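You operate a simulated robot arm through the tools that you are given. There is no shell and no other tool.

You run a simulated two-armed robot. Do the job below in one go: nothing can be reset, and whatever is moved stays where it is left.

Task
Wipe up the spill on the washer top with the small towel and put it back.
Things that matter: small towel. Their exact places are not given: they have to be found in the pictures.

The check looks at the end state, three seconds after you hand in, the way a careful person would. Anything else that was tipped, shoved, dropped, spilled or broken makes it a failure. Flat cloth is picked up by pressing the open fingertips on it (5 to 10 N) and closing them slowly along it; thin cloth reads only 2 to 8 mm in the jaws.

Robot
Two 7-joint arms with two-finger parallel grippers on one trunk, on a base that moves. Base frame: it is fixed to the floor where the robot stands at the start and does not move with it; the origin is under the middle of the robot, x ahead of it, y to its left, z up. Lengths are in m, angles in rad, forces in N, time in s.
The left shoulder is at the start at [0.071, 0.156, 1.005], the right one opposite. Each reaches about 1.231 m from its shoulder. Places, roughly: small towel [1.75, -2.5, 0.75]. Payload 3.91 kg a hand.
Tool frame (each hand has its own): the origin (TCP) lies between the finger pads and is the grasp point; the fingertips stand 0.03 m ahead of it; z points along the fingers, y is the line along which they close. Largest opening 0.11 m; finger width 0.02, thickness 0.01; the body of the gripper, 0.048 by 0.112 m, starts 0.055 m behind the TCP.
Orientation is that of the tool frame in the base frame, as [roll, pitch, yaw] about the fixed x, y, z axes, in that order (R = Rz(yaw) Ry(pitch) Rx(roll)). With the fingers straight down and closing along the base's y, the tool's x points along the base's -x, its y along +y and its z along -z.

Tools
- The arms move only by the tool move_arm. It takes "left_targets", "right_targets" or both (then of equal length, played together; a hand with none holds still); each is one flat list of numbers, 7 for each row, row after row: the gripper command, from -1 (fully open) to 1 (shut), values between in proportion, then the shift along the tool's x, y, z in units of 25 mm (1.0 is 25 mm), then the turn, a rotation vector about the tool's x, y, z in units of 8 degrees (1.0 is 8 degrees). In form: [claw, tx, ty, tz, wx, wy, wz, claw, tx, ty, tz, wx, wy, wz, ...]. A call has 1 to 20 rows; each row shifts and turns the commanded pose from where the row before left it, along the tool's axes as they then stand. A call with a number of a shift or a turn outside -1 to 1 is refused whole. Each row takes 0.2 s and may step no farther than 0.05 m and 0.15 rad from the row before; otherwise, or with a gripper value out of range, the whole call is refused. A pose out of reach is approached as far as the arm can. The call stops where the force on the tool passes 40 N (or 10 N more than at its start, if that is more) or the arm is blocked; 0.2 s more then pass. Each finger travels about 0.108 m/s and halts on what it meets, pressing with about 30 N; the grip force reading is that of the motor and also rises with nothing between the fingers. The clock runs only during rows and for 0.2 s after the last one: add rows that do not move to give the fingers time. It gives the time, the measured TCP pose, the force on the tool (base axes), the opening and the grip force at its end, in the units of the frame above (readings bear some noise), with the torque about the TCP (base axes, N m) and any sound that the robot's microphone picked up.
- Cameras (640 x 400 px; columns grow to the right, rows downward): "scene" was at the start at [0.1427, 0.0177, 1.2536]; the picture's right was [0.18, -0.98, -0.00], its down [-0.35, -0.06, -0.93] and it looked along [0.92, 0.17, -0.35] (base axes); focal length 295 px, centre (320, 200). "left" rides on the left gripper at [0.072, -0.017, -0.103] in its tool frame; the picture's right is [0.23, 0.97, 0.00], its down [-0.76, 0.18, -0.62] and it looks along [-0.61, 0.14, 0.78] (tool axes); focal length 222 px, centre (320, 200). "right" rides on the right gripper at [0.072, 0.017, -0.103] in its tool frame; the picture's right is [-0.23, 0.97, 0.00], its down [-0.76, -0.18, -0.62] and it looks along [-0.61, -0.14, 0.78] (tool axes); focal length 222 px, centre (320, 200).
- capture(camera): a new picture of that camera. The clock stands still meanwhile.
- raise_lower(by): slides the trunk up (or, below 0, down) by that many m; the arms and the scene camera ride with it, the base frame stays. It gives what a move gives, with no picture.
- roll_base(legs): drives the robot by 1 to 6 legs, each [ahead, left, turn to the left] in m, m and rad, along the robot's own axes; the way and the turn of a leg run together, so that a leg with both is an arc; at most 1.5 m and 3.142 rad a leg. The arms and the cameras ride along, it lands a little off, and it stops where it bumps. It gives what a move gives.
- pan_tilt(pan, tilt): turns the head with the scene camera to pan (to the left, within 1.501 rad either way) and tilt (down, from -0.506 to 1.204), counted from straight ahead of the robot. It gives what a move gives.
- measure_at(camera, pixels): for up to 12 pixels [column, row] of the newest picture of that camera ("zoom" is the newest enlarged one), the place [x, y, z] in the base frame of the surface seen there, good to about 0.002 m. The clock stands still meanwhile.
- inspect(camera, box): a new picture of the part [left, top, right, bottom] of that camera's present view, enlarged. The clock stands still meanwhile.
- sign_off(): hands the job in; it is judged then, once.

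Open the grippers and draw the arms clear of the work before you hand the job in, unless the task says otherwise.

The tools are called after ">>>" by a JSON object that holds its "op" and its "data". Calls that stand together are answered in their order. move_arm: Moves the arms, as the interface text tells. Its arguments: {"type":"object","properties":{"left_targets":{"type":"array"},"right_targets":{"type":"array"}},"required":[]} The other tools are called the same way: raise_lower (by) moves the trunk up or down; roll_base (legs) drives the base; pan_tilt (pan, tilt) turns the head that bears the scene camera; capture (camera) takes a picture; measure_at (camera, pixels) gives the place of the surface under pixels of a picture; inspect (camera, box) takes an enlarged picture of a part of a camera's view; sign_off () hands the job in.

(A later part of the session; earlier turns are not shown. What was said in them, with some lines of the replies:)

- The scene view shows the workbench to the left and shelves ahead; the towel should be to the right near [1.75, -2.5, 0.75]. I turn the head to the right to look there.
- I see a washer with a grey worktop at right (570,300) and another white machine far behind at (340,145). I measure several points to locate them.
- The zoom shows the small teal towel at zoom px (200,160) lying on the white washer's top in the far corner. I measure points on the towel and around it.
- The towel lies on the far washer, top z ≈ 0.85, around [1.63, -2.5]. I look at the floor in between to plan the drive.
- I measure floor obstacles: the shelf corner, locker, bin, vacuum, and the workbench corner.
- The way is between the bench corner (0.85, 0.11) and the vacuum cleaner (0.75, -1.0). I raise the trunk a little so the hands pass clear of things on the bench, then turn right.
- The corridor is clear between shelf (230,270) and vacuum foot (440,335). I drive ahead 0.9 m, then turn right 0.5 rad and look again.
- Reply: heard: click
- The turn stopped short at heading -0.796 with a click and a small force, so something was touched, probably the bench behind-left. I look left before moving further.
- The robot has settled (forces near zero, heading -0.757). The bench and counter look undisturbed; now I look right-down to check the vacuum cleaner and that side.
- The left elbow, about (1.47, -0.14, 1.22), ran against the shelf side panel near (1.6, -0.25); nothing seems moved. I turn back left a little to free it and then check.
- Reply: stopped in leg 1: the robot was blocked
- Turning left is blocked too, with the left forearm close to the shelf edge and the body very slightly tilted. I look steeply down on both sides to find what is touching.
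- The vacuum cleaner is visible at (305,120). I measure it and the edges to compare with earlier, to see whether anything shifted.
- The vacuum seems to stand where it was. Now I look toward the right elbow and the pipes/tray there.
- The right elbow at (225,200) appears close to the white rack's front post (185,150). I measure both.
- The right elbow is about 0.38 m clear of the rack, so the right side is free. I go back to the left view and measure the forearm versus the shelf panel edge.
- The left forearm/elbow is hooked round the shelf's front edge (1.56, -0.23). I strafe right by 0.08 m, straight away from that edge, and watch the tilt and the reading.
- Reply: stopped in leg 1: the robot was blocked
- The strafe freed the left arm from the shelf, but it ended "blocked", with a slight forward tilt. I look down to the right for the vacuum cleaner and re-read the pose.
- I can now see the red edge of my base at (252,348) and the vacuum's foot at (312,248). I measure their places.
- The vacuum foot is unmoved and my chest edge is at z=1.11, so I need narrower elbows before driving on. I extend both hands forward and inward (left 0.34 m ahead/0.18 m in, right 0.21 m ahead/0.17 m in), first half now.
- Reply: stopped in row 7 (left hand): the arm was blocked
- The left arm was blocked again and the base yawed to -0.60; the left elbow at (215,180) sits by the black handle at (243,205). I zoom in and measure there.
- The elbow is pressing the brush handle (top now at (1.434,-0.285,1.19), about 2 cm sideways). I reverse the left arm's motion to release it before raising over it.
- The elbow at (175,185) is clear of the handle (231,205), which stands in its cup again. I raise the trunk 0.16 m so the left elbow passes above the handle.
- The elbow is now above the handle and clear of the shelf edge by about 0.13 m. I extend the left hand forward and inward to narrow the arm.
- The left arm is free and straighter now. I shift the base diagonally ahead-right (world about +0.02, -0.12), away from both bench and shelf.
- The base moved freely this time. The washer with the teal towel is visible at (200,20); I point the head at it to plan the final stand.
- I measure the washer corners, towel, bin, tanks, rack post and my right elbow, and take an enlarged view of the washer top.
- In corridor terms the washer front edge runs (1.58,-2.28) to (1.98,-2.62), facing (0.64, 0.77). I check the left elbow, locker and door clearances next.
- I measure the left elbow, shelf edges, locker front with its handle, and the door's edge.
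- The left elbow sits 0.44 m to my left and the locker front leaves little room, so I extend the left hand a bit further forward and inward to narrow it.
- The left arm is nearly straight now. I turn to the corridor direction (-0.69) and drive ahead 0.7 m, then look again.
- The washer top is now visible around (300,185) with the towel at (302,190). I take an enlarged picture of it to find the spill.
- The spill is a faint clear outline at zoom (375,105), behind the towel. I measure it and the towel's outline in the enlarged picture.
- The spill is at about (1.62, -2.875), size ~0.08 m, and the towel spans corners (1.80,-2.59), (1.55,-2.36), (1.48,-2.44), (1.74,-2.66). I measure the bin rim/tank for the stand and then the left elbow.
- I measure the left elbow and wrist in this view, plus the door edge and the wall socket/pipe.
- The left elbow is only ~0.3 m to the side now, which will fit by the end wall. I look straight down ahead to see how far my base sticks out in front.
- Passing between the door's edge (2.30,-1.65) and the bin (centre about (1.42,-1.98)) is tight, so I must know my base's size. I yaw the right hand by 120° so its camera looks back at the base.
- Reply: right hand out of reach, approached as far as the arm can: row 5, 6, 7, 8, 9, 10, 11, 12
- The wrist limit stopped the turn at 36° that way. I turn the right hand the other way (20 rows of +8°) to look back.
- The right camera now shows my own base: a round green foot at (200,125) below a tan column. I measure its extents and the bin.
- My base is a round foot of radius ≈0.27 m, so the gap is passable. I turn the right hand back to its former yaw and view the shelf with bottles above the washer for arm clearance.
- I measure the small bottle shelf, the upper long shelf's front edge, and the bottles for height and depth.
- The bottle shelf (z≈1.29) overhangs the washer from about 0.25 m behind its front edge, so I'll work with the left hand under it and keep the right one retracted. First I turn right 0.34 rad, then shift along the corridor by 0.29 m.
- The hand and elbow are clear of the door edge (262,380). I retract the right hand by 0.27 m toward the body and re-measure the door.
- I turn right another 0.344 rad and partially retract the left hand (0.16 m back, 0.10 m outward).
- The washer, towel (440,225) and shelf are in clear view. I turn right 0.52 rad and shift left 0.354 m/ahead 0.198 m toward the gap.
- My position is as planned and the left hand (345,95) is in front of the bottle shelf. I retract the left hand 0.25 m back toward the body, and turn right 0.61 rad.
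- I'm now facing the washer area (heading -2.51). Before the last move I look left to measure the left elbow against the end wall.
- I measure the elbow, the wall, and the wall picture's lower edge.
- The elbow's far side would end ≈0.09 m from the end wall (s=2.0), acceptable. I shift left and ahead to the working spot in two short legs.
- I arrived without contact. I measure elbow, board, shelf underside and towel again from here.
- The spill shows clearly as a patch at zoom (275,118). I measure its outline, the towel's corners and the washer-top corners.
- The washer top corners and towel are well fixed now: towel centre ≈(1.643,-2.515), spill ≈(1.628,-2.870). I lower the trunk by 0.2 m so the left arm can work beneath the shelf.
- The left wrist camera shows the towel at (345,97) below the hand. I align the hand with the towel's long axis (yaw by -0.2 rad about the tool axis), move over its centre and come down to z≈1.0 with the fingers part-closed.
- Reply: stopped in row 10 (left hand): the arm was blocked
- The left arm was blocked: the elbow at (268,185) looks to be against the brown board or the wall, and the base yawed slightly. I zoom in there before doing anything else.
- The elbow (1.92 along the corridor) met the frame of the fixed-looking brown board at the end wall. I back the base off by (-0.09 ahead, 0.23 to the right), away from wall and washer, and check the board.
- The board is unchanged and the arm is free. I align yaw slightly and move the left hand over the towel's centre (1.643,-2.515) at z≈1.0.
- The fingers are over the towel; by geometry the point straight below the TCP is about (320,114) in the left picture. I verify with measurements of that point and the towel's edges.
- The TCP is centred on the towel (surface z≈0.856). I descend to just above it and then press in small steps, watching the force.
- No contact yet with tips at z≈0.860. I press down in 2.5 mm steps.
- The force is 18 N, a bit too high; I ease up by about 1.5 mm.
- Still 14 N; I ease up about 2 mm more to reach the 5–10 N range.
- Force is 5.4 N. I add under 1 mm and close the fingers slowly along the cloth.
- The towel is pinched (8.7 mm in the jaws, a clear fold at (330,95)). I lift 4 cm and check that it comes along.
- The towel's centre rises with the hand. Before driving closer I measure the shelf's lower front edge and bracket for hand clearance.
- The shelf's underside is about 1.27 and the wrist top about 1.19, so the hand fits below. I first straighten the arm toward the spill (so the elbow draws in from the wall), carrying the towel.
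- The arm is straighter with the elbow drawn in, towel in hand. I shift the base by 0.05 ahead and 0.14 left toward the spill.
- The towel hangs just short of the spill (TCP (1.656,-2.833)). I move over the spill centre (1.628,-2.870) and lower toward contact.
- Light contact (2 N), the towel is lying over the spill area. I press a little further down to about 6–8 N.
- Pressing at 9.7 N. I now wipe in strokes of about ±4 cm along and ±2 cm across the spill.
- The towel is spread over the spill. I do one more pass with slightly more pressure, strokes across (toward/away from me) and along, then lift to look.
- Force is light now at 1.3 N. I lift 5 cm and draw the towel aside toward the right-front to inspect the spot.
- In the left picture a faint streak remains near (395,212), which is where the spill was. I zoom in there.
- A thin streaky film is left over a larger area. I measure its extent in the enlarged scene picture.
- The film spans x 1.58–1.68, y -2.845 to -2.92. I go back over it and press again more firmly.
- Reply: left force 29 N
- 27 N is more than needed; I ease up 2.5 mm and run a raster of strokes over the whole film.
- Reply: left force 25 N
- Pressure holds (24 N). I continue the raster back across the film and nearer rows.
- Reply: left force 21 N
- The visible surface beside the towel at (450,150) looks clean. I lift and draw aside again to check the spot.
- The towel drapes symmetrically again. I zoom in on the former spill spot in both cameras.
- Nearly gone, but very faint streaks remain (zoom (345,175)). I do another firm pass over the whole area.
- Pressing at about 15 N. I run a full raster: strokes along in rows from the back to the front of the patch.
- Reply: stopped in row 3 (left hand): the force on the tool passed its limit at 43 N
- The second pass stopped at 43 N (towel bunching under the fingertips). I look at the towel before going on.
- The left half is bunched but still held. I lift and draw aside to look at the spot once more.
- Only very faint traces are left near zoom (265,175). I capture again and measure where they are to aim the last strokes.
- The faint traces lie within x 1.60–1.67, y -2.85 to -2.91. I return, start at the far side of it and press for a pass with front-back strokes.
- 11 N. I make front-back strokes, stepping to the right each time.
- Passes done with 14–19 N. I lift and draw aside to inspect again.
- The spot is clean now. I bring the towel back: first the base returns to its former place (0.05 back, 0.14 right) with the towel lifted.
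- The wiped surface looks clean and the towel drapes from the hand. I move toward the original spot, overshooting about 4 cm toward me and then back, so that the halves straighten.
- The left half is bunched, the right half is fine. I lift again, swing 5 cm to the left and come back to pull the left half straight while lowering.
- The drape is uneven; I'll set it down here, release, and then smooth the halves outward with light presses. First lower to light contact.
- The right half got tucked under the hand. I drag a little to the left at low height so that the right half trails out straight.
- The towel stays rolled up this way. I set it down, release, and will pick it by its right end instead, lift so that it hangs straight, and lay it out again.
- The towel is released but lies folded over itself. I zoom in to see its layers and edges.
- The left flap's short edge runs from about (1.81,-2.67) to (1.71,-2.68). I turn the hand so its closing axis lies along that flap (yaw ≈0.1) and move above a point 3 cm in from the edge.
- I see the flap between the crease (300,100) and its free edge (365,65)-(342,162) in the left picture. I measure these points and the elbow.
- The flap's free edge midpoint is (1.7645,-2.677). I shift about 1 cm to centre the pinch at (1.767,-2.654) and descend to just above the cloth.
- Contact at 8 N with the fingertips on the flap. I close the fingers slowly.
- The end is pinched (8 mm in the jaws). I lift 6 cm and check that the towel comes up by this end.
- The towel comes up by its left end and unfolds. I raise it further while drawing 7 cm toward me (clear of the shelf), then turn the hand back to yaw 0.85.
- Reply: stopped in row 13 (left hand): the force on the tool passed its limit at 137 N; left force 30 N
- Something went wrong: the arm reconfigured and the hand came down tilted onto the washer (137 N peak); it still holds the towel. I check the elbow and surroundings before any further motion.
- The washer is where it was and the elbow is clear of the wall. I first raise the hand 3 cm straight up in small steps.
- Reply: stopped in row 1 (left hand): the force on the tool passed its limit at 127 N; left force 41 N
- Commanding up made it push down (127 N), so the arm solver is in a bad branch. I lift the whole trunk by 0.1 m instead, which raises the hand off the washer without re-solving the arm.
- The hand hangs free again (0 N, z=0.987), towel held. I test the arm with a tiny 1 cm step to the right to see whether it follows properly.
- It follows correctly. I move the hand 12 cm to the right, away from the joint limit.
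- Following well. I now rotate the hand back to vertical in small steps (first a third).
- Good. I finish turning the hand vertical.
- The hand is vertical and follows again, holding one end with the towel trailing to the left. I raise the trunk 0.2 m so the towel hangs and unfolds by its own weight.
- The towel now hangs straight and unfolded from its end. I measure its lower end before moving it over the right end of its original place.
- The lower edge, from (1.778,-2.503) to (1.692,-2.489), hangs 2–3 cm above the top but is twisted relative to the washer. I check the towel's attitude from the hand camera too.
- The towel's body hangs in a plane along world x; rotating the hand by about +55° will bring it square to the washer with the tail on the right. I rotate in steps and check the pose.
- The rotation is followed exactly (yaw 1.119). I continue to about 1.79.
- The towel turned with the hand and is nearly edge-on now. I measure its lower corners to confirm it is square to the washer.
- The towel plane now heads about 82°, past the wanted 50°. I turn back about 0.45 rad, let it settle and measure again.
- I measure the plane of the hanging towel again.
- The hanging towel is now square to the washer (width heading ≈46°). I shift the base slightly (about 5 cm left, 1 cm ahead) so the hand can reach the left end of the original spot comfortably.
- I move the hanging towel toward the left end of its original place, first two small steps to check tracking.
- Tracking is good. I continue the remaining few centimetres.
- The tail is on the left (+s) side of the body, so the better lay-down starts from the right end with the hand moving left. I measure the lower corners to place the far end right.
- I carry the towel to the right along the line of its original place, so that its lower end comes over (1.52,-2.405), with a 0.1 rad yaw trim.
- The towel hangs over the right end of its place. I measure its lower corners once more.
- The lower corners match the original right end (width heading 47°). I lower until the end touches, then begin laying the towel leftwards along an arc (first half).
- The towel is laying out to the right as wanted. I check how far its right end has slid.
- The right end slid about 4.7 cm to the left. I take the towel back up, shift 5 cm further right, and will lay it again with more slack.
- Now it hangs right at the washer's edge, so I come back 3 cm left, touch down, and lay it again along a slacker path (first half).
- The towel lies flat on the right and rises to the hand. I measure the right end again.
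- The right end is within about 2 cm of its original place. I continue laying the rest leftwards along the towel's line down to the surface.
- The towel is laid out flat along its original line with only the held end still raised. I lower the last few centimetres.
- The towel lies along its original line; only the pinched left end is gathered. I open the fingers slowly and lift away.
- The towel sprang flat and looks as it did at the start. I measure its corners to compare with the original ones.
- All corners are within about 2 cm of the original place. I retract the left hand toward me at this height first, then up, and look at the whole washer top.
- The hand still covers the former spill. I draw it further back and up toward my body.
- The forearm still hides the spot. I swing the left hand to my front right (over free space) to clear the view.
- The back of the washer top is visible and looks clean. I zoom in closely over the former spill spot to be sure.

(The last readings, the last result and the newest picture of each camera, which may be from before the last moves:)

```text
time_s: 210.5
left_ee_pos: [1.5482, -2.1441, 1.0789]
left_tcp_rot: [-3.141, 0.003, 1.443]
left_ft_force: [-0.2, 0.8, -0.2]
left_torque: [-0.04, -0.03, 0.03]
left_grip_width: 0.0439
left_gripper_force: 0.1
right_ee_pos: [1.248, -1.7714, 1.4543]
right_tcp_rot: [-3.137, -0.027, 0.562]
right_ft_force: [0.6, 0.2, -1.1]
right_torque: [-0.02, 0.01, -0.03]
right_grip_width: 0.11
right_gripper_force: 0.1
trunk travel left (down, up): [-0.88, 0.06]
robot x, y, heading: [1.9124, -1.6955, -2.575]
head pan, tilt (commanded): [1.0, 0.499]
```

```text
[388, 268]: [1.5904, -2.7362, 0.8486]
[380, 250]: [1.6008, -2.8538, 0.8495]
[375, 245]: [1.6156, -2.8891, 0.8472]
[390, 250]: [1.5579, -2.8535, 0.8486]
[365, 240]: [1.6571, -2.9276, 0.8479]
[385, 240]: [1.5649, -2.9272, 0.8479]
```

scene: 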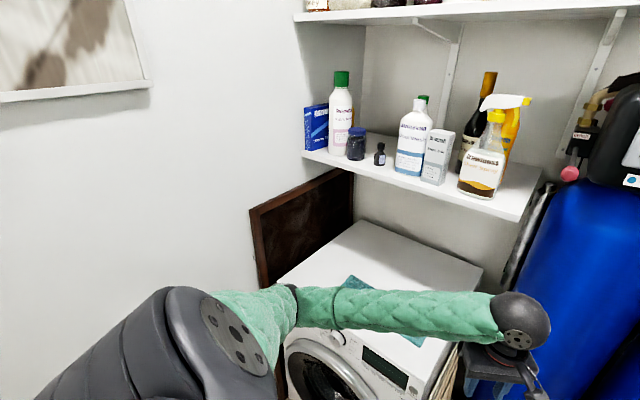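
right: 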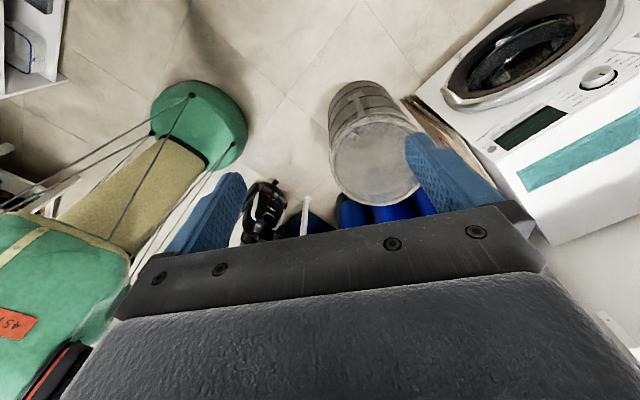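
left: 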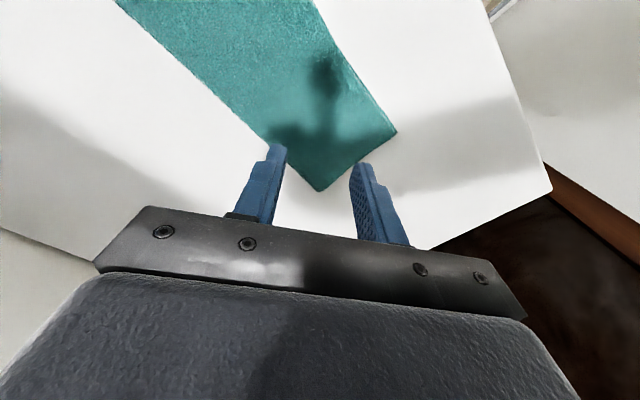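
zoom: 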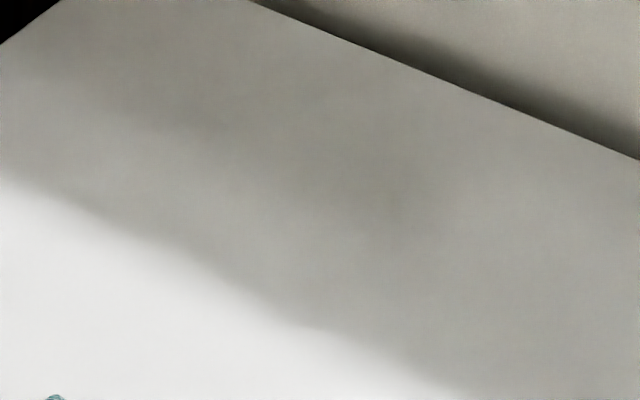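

The former spill spot is clean and the towel lies in place. I open the left gripper fully and back the base away from the washer.

>>> {"op": "move_arm", "data": {"left_targets": [-0.4, 0, 0, -0.4, 0, 0, 0, -1, 0, 0, -0.4, 0, 0, 0, -1, 0, 0, 0, 0, 0, 0, -1, 0, 0, 0, 0, 0, 0]}}

>>> {"op": "roll_base", "data": {"legs": [[-0.0322, -0.2267, 0]]}}

>>> {"op": "pan_tilt", "data": {"pan": 0.7, "tilt": 0.55}}

>>> {"op": "capture", "data": {"camera": "scene"}}

```text
time_s: 211.5
left_ee_pos: [1.5462, -2.1436, 1.0995]
left_tcp_rot: [-3.14, 0.005, 1.442]
left_ft_force: [-0.4, 0.2, -0.2]
left_torque: [0.0, 0.01, 0.02]
left_grip_width: 0.11
left_gripper_force: 0.1
right_ee_pos: [1.2465, -1.7715, 1.4539]
right_tcp_rot: [-3.136, -0.028, 0.562]
right_ft_force: [0.2, 0.4, 0.6]
right_torque: [0.01, 0.02, 0.0]
right_grip_width: 0.11
right_gripper_force: 0.1
trunk travel left (down, up): [-0.88, 0.06]
robot x, y, heading: [1.9149, -1.6954, -2.568]
head pan, tilt (commanded): [1.0, 0.499]
```

```text
time_s: 213.2
left_ee_pos: [1.4512, -1.9342, 1.0996]
left_tcp_rot: [-3.141, 0.002, 1.434]
left_ft_force: [-0.1, 0.6, 0.3]
left_torque: [0.04, 0.0, -0.02]
left_grip_width: 0.1101
left_gripper_force: 0.0
right_ee_pos: [1.152, -1.5574, 1.4548]
right_tcp_rot: [-3.137, -0.025, 0.555]
right_ft_force: [0.2, 0.7, -0.6]
right_torque: [0.01, 0.03, 0.02]
right_grip_width: 0.1101
right_gripper_force: 0.1
trunk travel left (down, up): [-0.88, 0.06]
robot x, y, heading: [1.8185, -1.4884, -2.579]
head pan, tilt (commanded): [1.0, 0.499]
```

```text
time_s: 214.0
left_ee_pos: [1.4501, -1.9323, 1.0997]
left_tcp_rot: [3.142, 0.003, 1.434]
left_ft_force: [-0.9, 0.5, 0.1]
left_torque: [-0.01, -0.03, -0.01]
left_grip_width: 0.1102
left_gripper_force: 0.0
right_ee_pos: [1.1517, -1.5586, 1.4536]
right_tcp_rot: [-3.135, -0.026, 0.554]
right_ft_force: [0.5, 0.1, 0.0]
right_torque: [0.02, 0.01, -0.01]
right_grip_width: 0.1099
right_gripper_force: 0.1
trunk travel left (down, up): [-0.88, 0.06]
robot x, y, heading: [1.8187, -1.4868, -2.58]
head pan, tilt (commanded): [0.7, 0.55]
```

```text
taken
```

scene: 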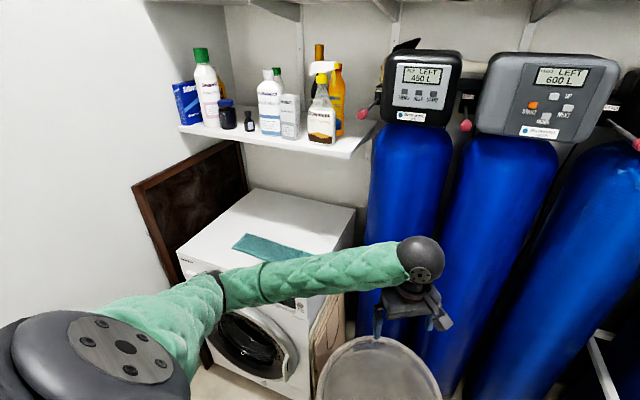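

All bottles stand and the washer is in place. I take a final close look at the washer top and measure the bin and brush area for good order.

>>> {"op": "inspect", "data": {"camera": "scene", "box": [170, 170, 370, 300]}}

>>> {"op": "measure_at", "data": {"camera": "scene", "pixels": [[318, 380], [350, 342], [415, 350], [240, 250], [355, 215], [180, 255], [255, 190]]}}

```text
3.08 times, centred on (270, 235) of scene
```

zoom: 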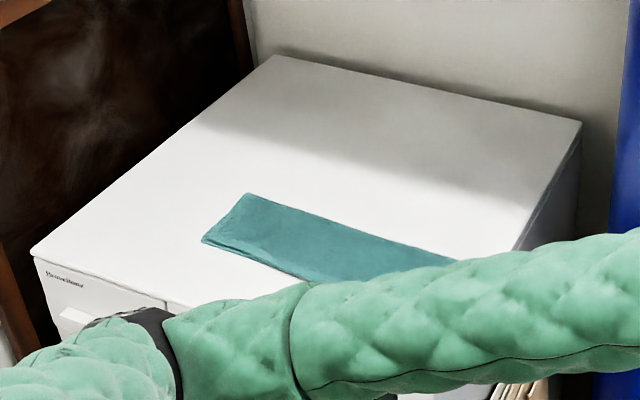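

```text
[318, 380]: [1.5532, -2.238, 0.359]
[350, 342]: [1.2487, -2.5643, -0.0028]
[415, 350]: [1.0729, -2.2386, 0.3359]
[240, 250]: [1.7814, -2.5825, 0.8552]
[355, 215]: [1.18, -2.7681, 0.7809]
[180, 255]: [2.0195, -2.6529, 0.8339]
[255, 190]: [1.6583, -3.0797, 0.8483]
```

The washer top is clean and the towel flat in place. I take a last look back toward the shelf and counter where the arm had brushed earlier.

>>> {"op": "pan_tilt", "data": {"pan": -1.5, "tilt": 0.5}}

>>> {"op": "capture", "data": {"camera": "scene"}}

```text
time_s: 216.1
left_ee_pos: [1.4506, -1.9345, 1.0994]
left_tcp_rot: [-3.141, 0.004, 1.435]
left_ft_force: [-0.1, 0.8, 0.0]
left_torque: [0.0, 0.03, 0.03]
left_grip_width: 0.1101
left_gripper_force: 0.0
right_ee_pos: [1.1521, -1.5586, 1.4538]
right_tcp_rot: [-3.138, -0.028, 0.554]
right_ft_force: [0.2, -0.1, -1.7]
right_torque: [0.0, 0.0, -0.01]
right_grip_width: 0.1096
right_gripper_force: 0.0
trunk travel left (down, up): [-0.88, 0.06]
robot x, y, heading: [1.8199, -1.4857, -2.58]
head pan, tilt (commanded): [-1.499, 0.499]
```

```text
taken
```

scene: 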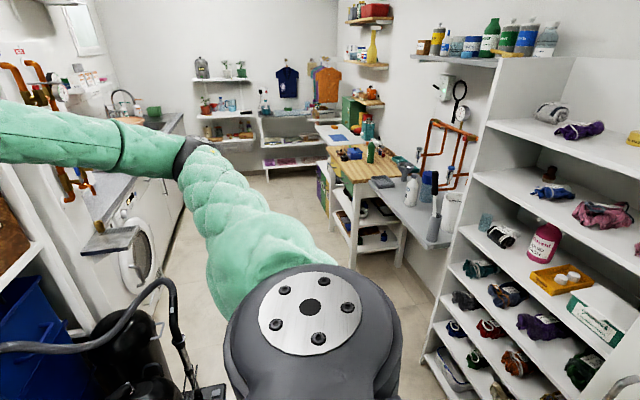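

Brush, bottles, bench and vacuum all stand as before, the spill is wiped, the towel is back flat on the washer, and both grippers are open and clear. I hand the job in.

>>> {"op": "sign_off", "data": {}}

```text
The job is handed in.
```

I wiped up the spill on the washer top and put the small towel back. In the last close-up pictures the spot shows no trace of the spill. The towel lies flat, with its corners about 2 cm from where they started.

Three things went wrong along the way:

- **Shelf and brush:** on the first drive, my left arm caught on the shelf edge. It pushed the black-handled brush on the counter about 2 cm sideways. I backed off, and the brush stands in its cup in the final picture.
- **Brown board:** my left elbow met the frame of the brown board on the end wall. The board did not move.
- **Washer top:** while I was re-laying the towel, the left arm drove the hand down onto the washer, peaking at 137 N. The washer's corners measured the same afterwards, and I saw no damage in the pictures.

I took a last look at the bottles above the washer, the bench, counter and shelves, and the vacuum cleaner. Everything visible there was standing in place. I did not re-measure the bin, but I never felt or saw any contact with it.

Both grippers are open, and the robot is parked clear of the washer.
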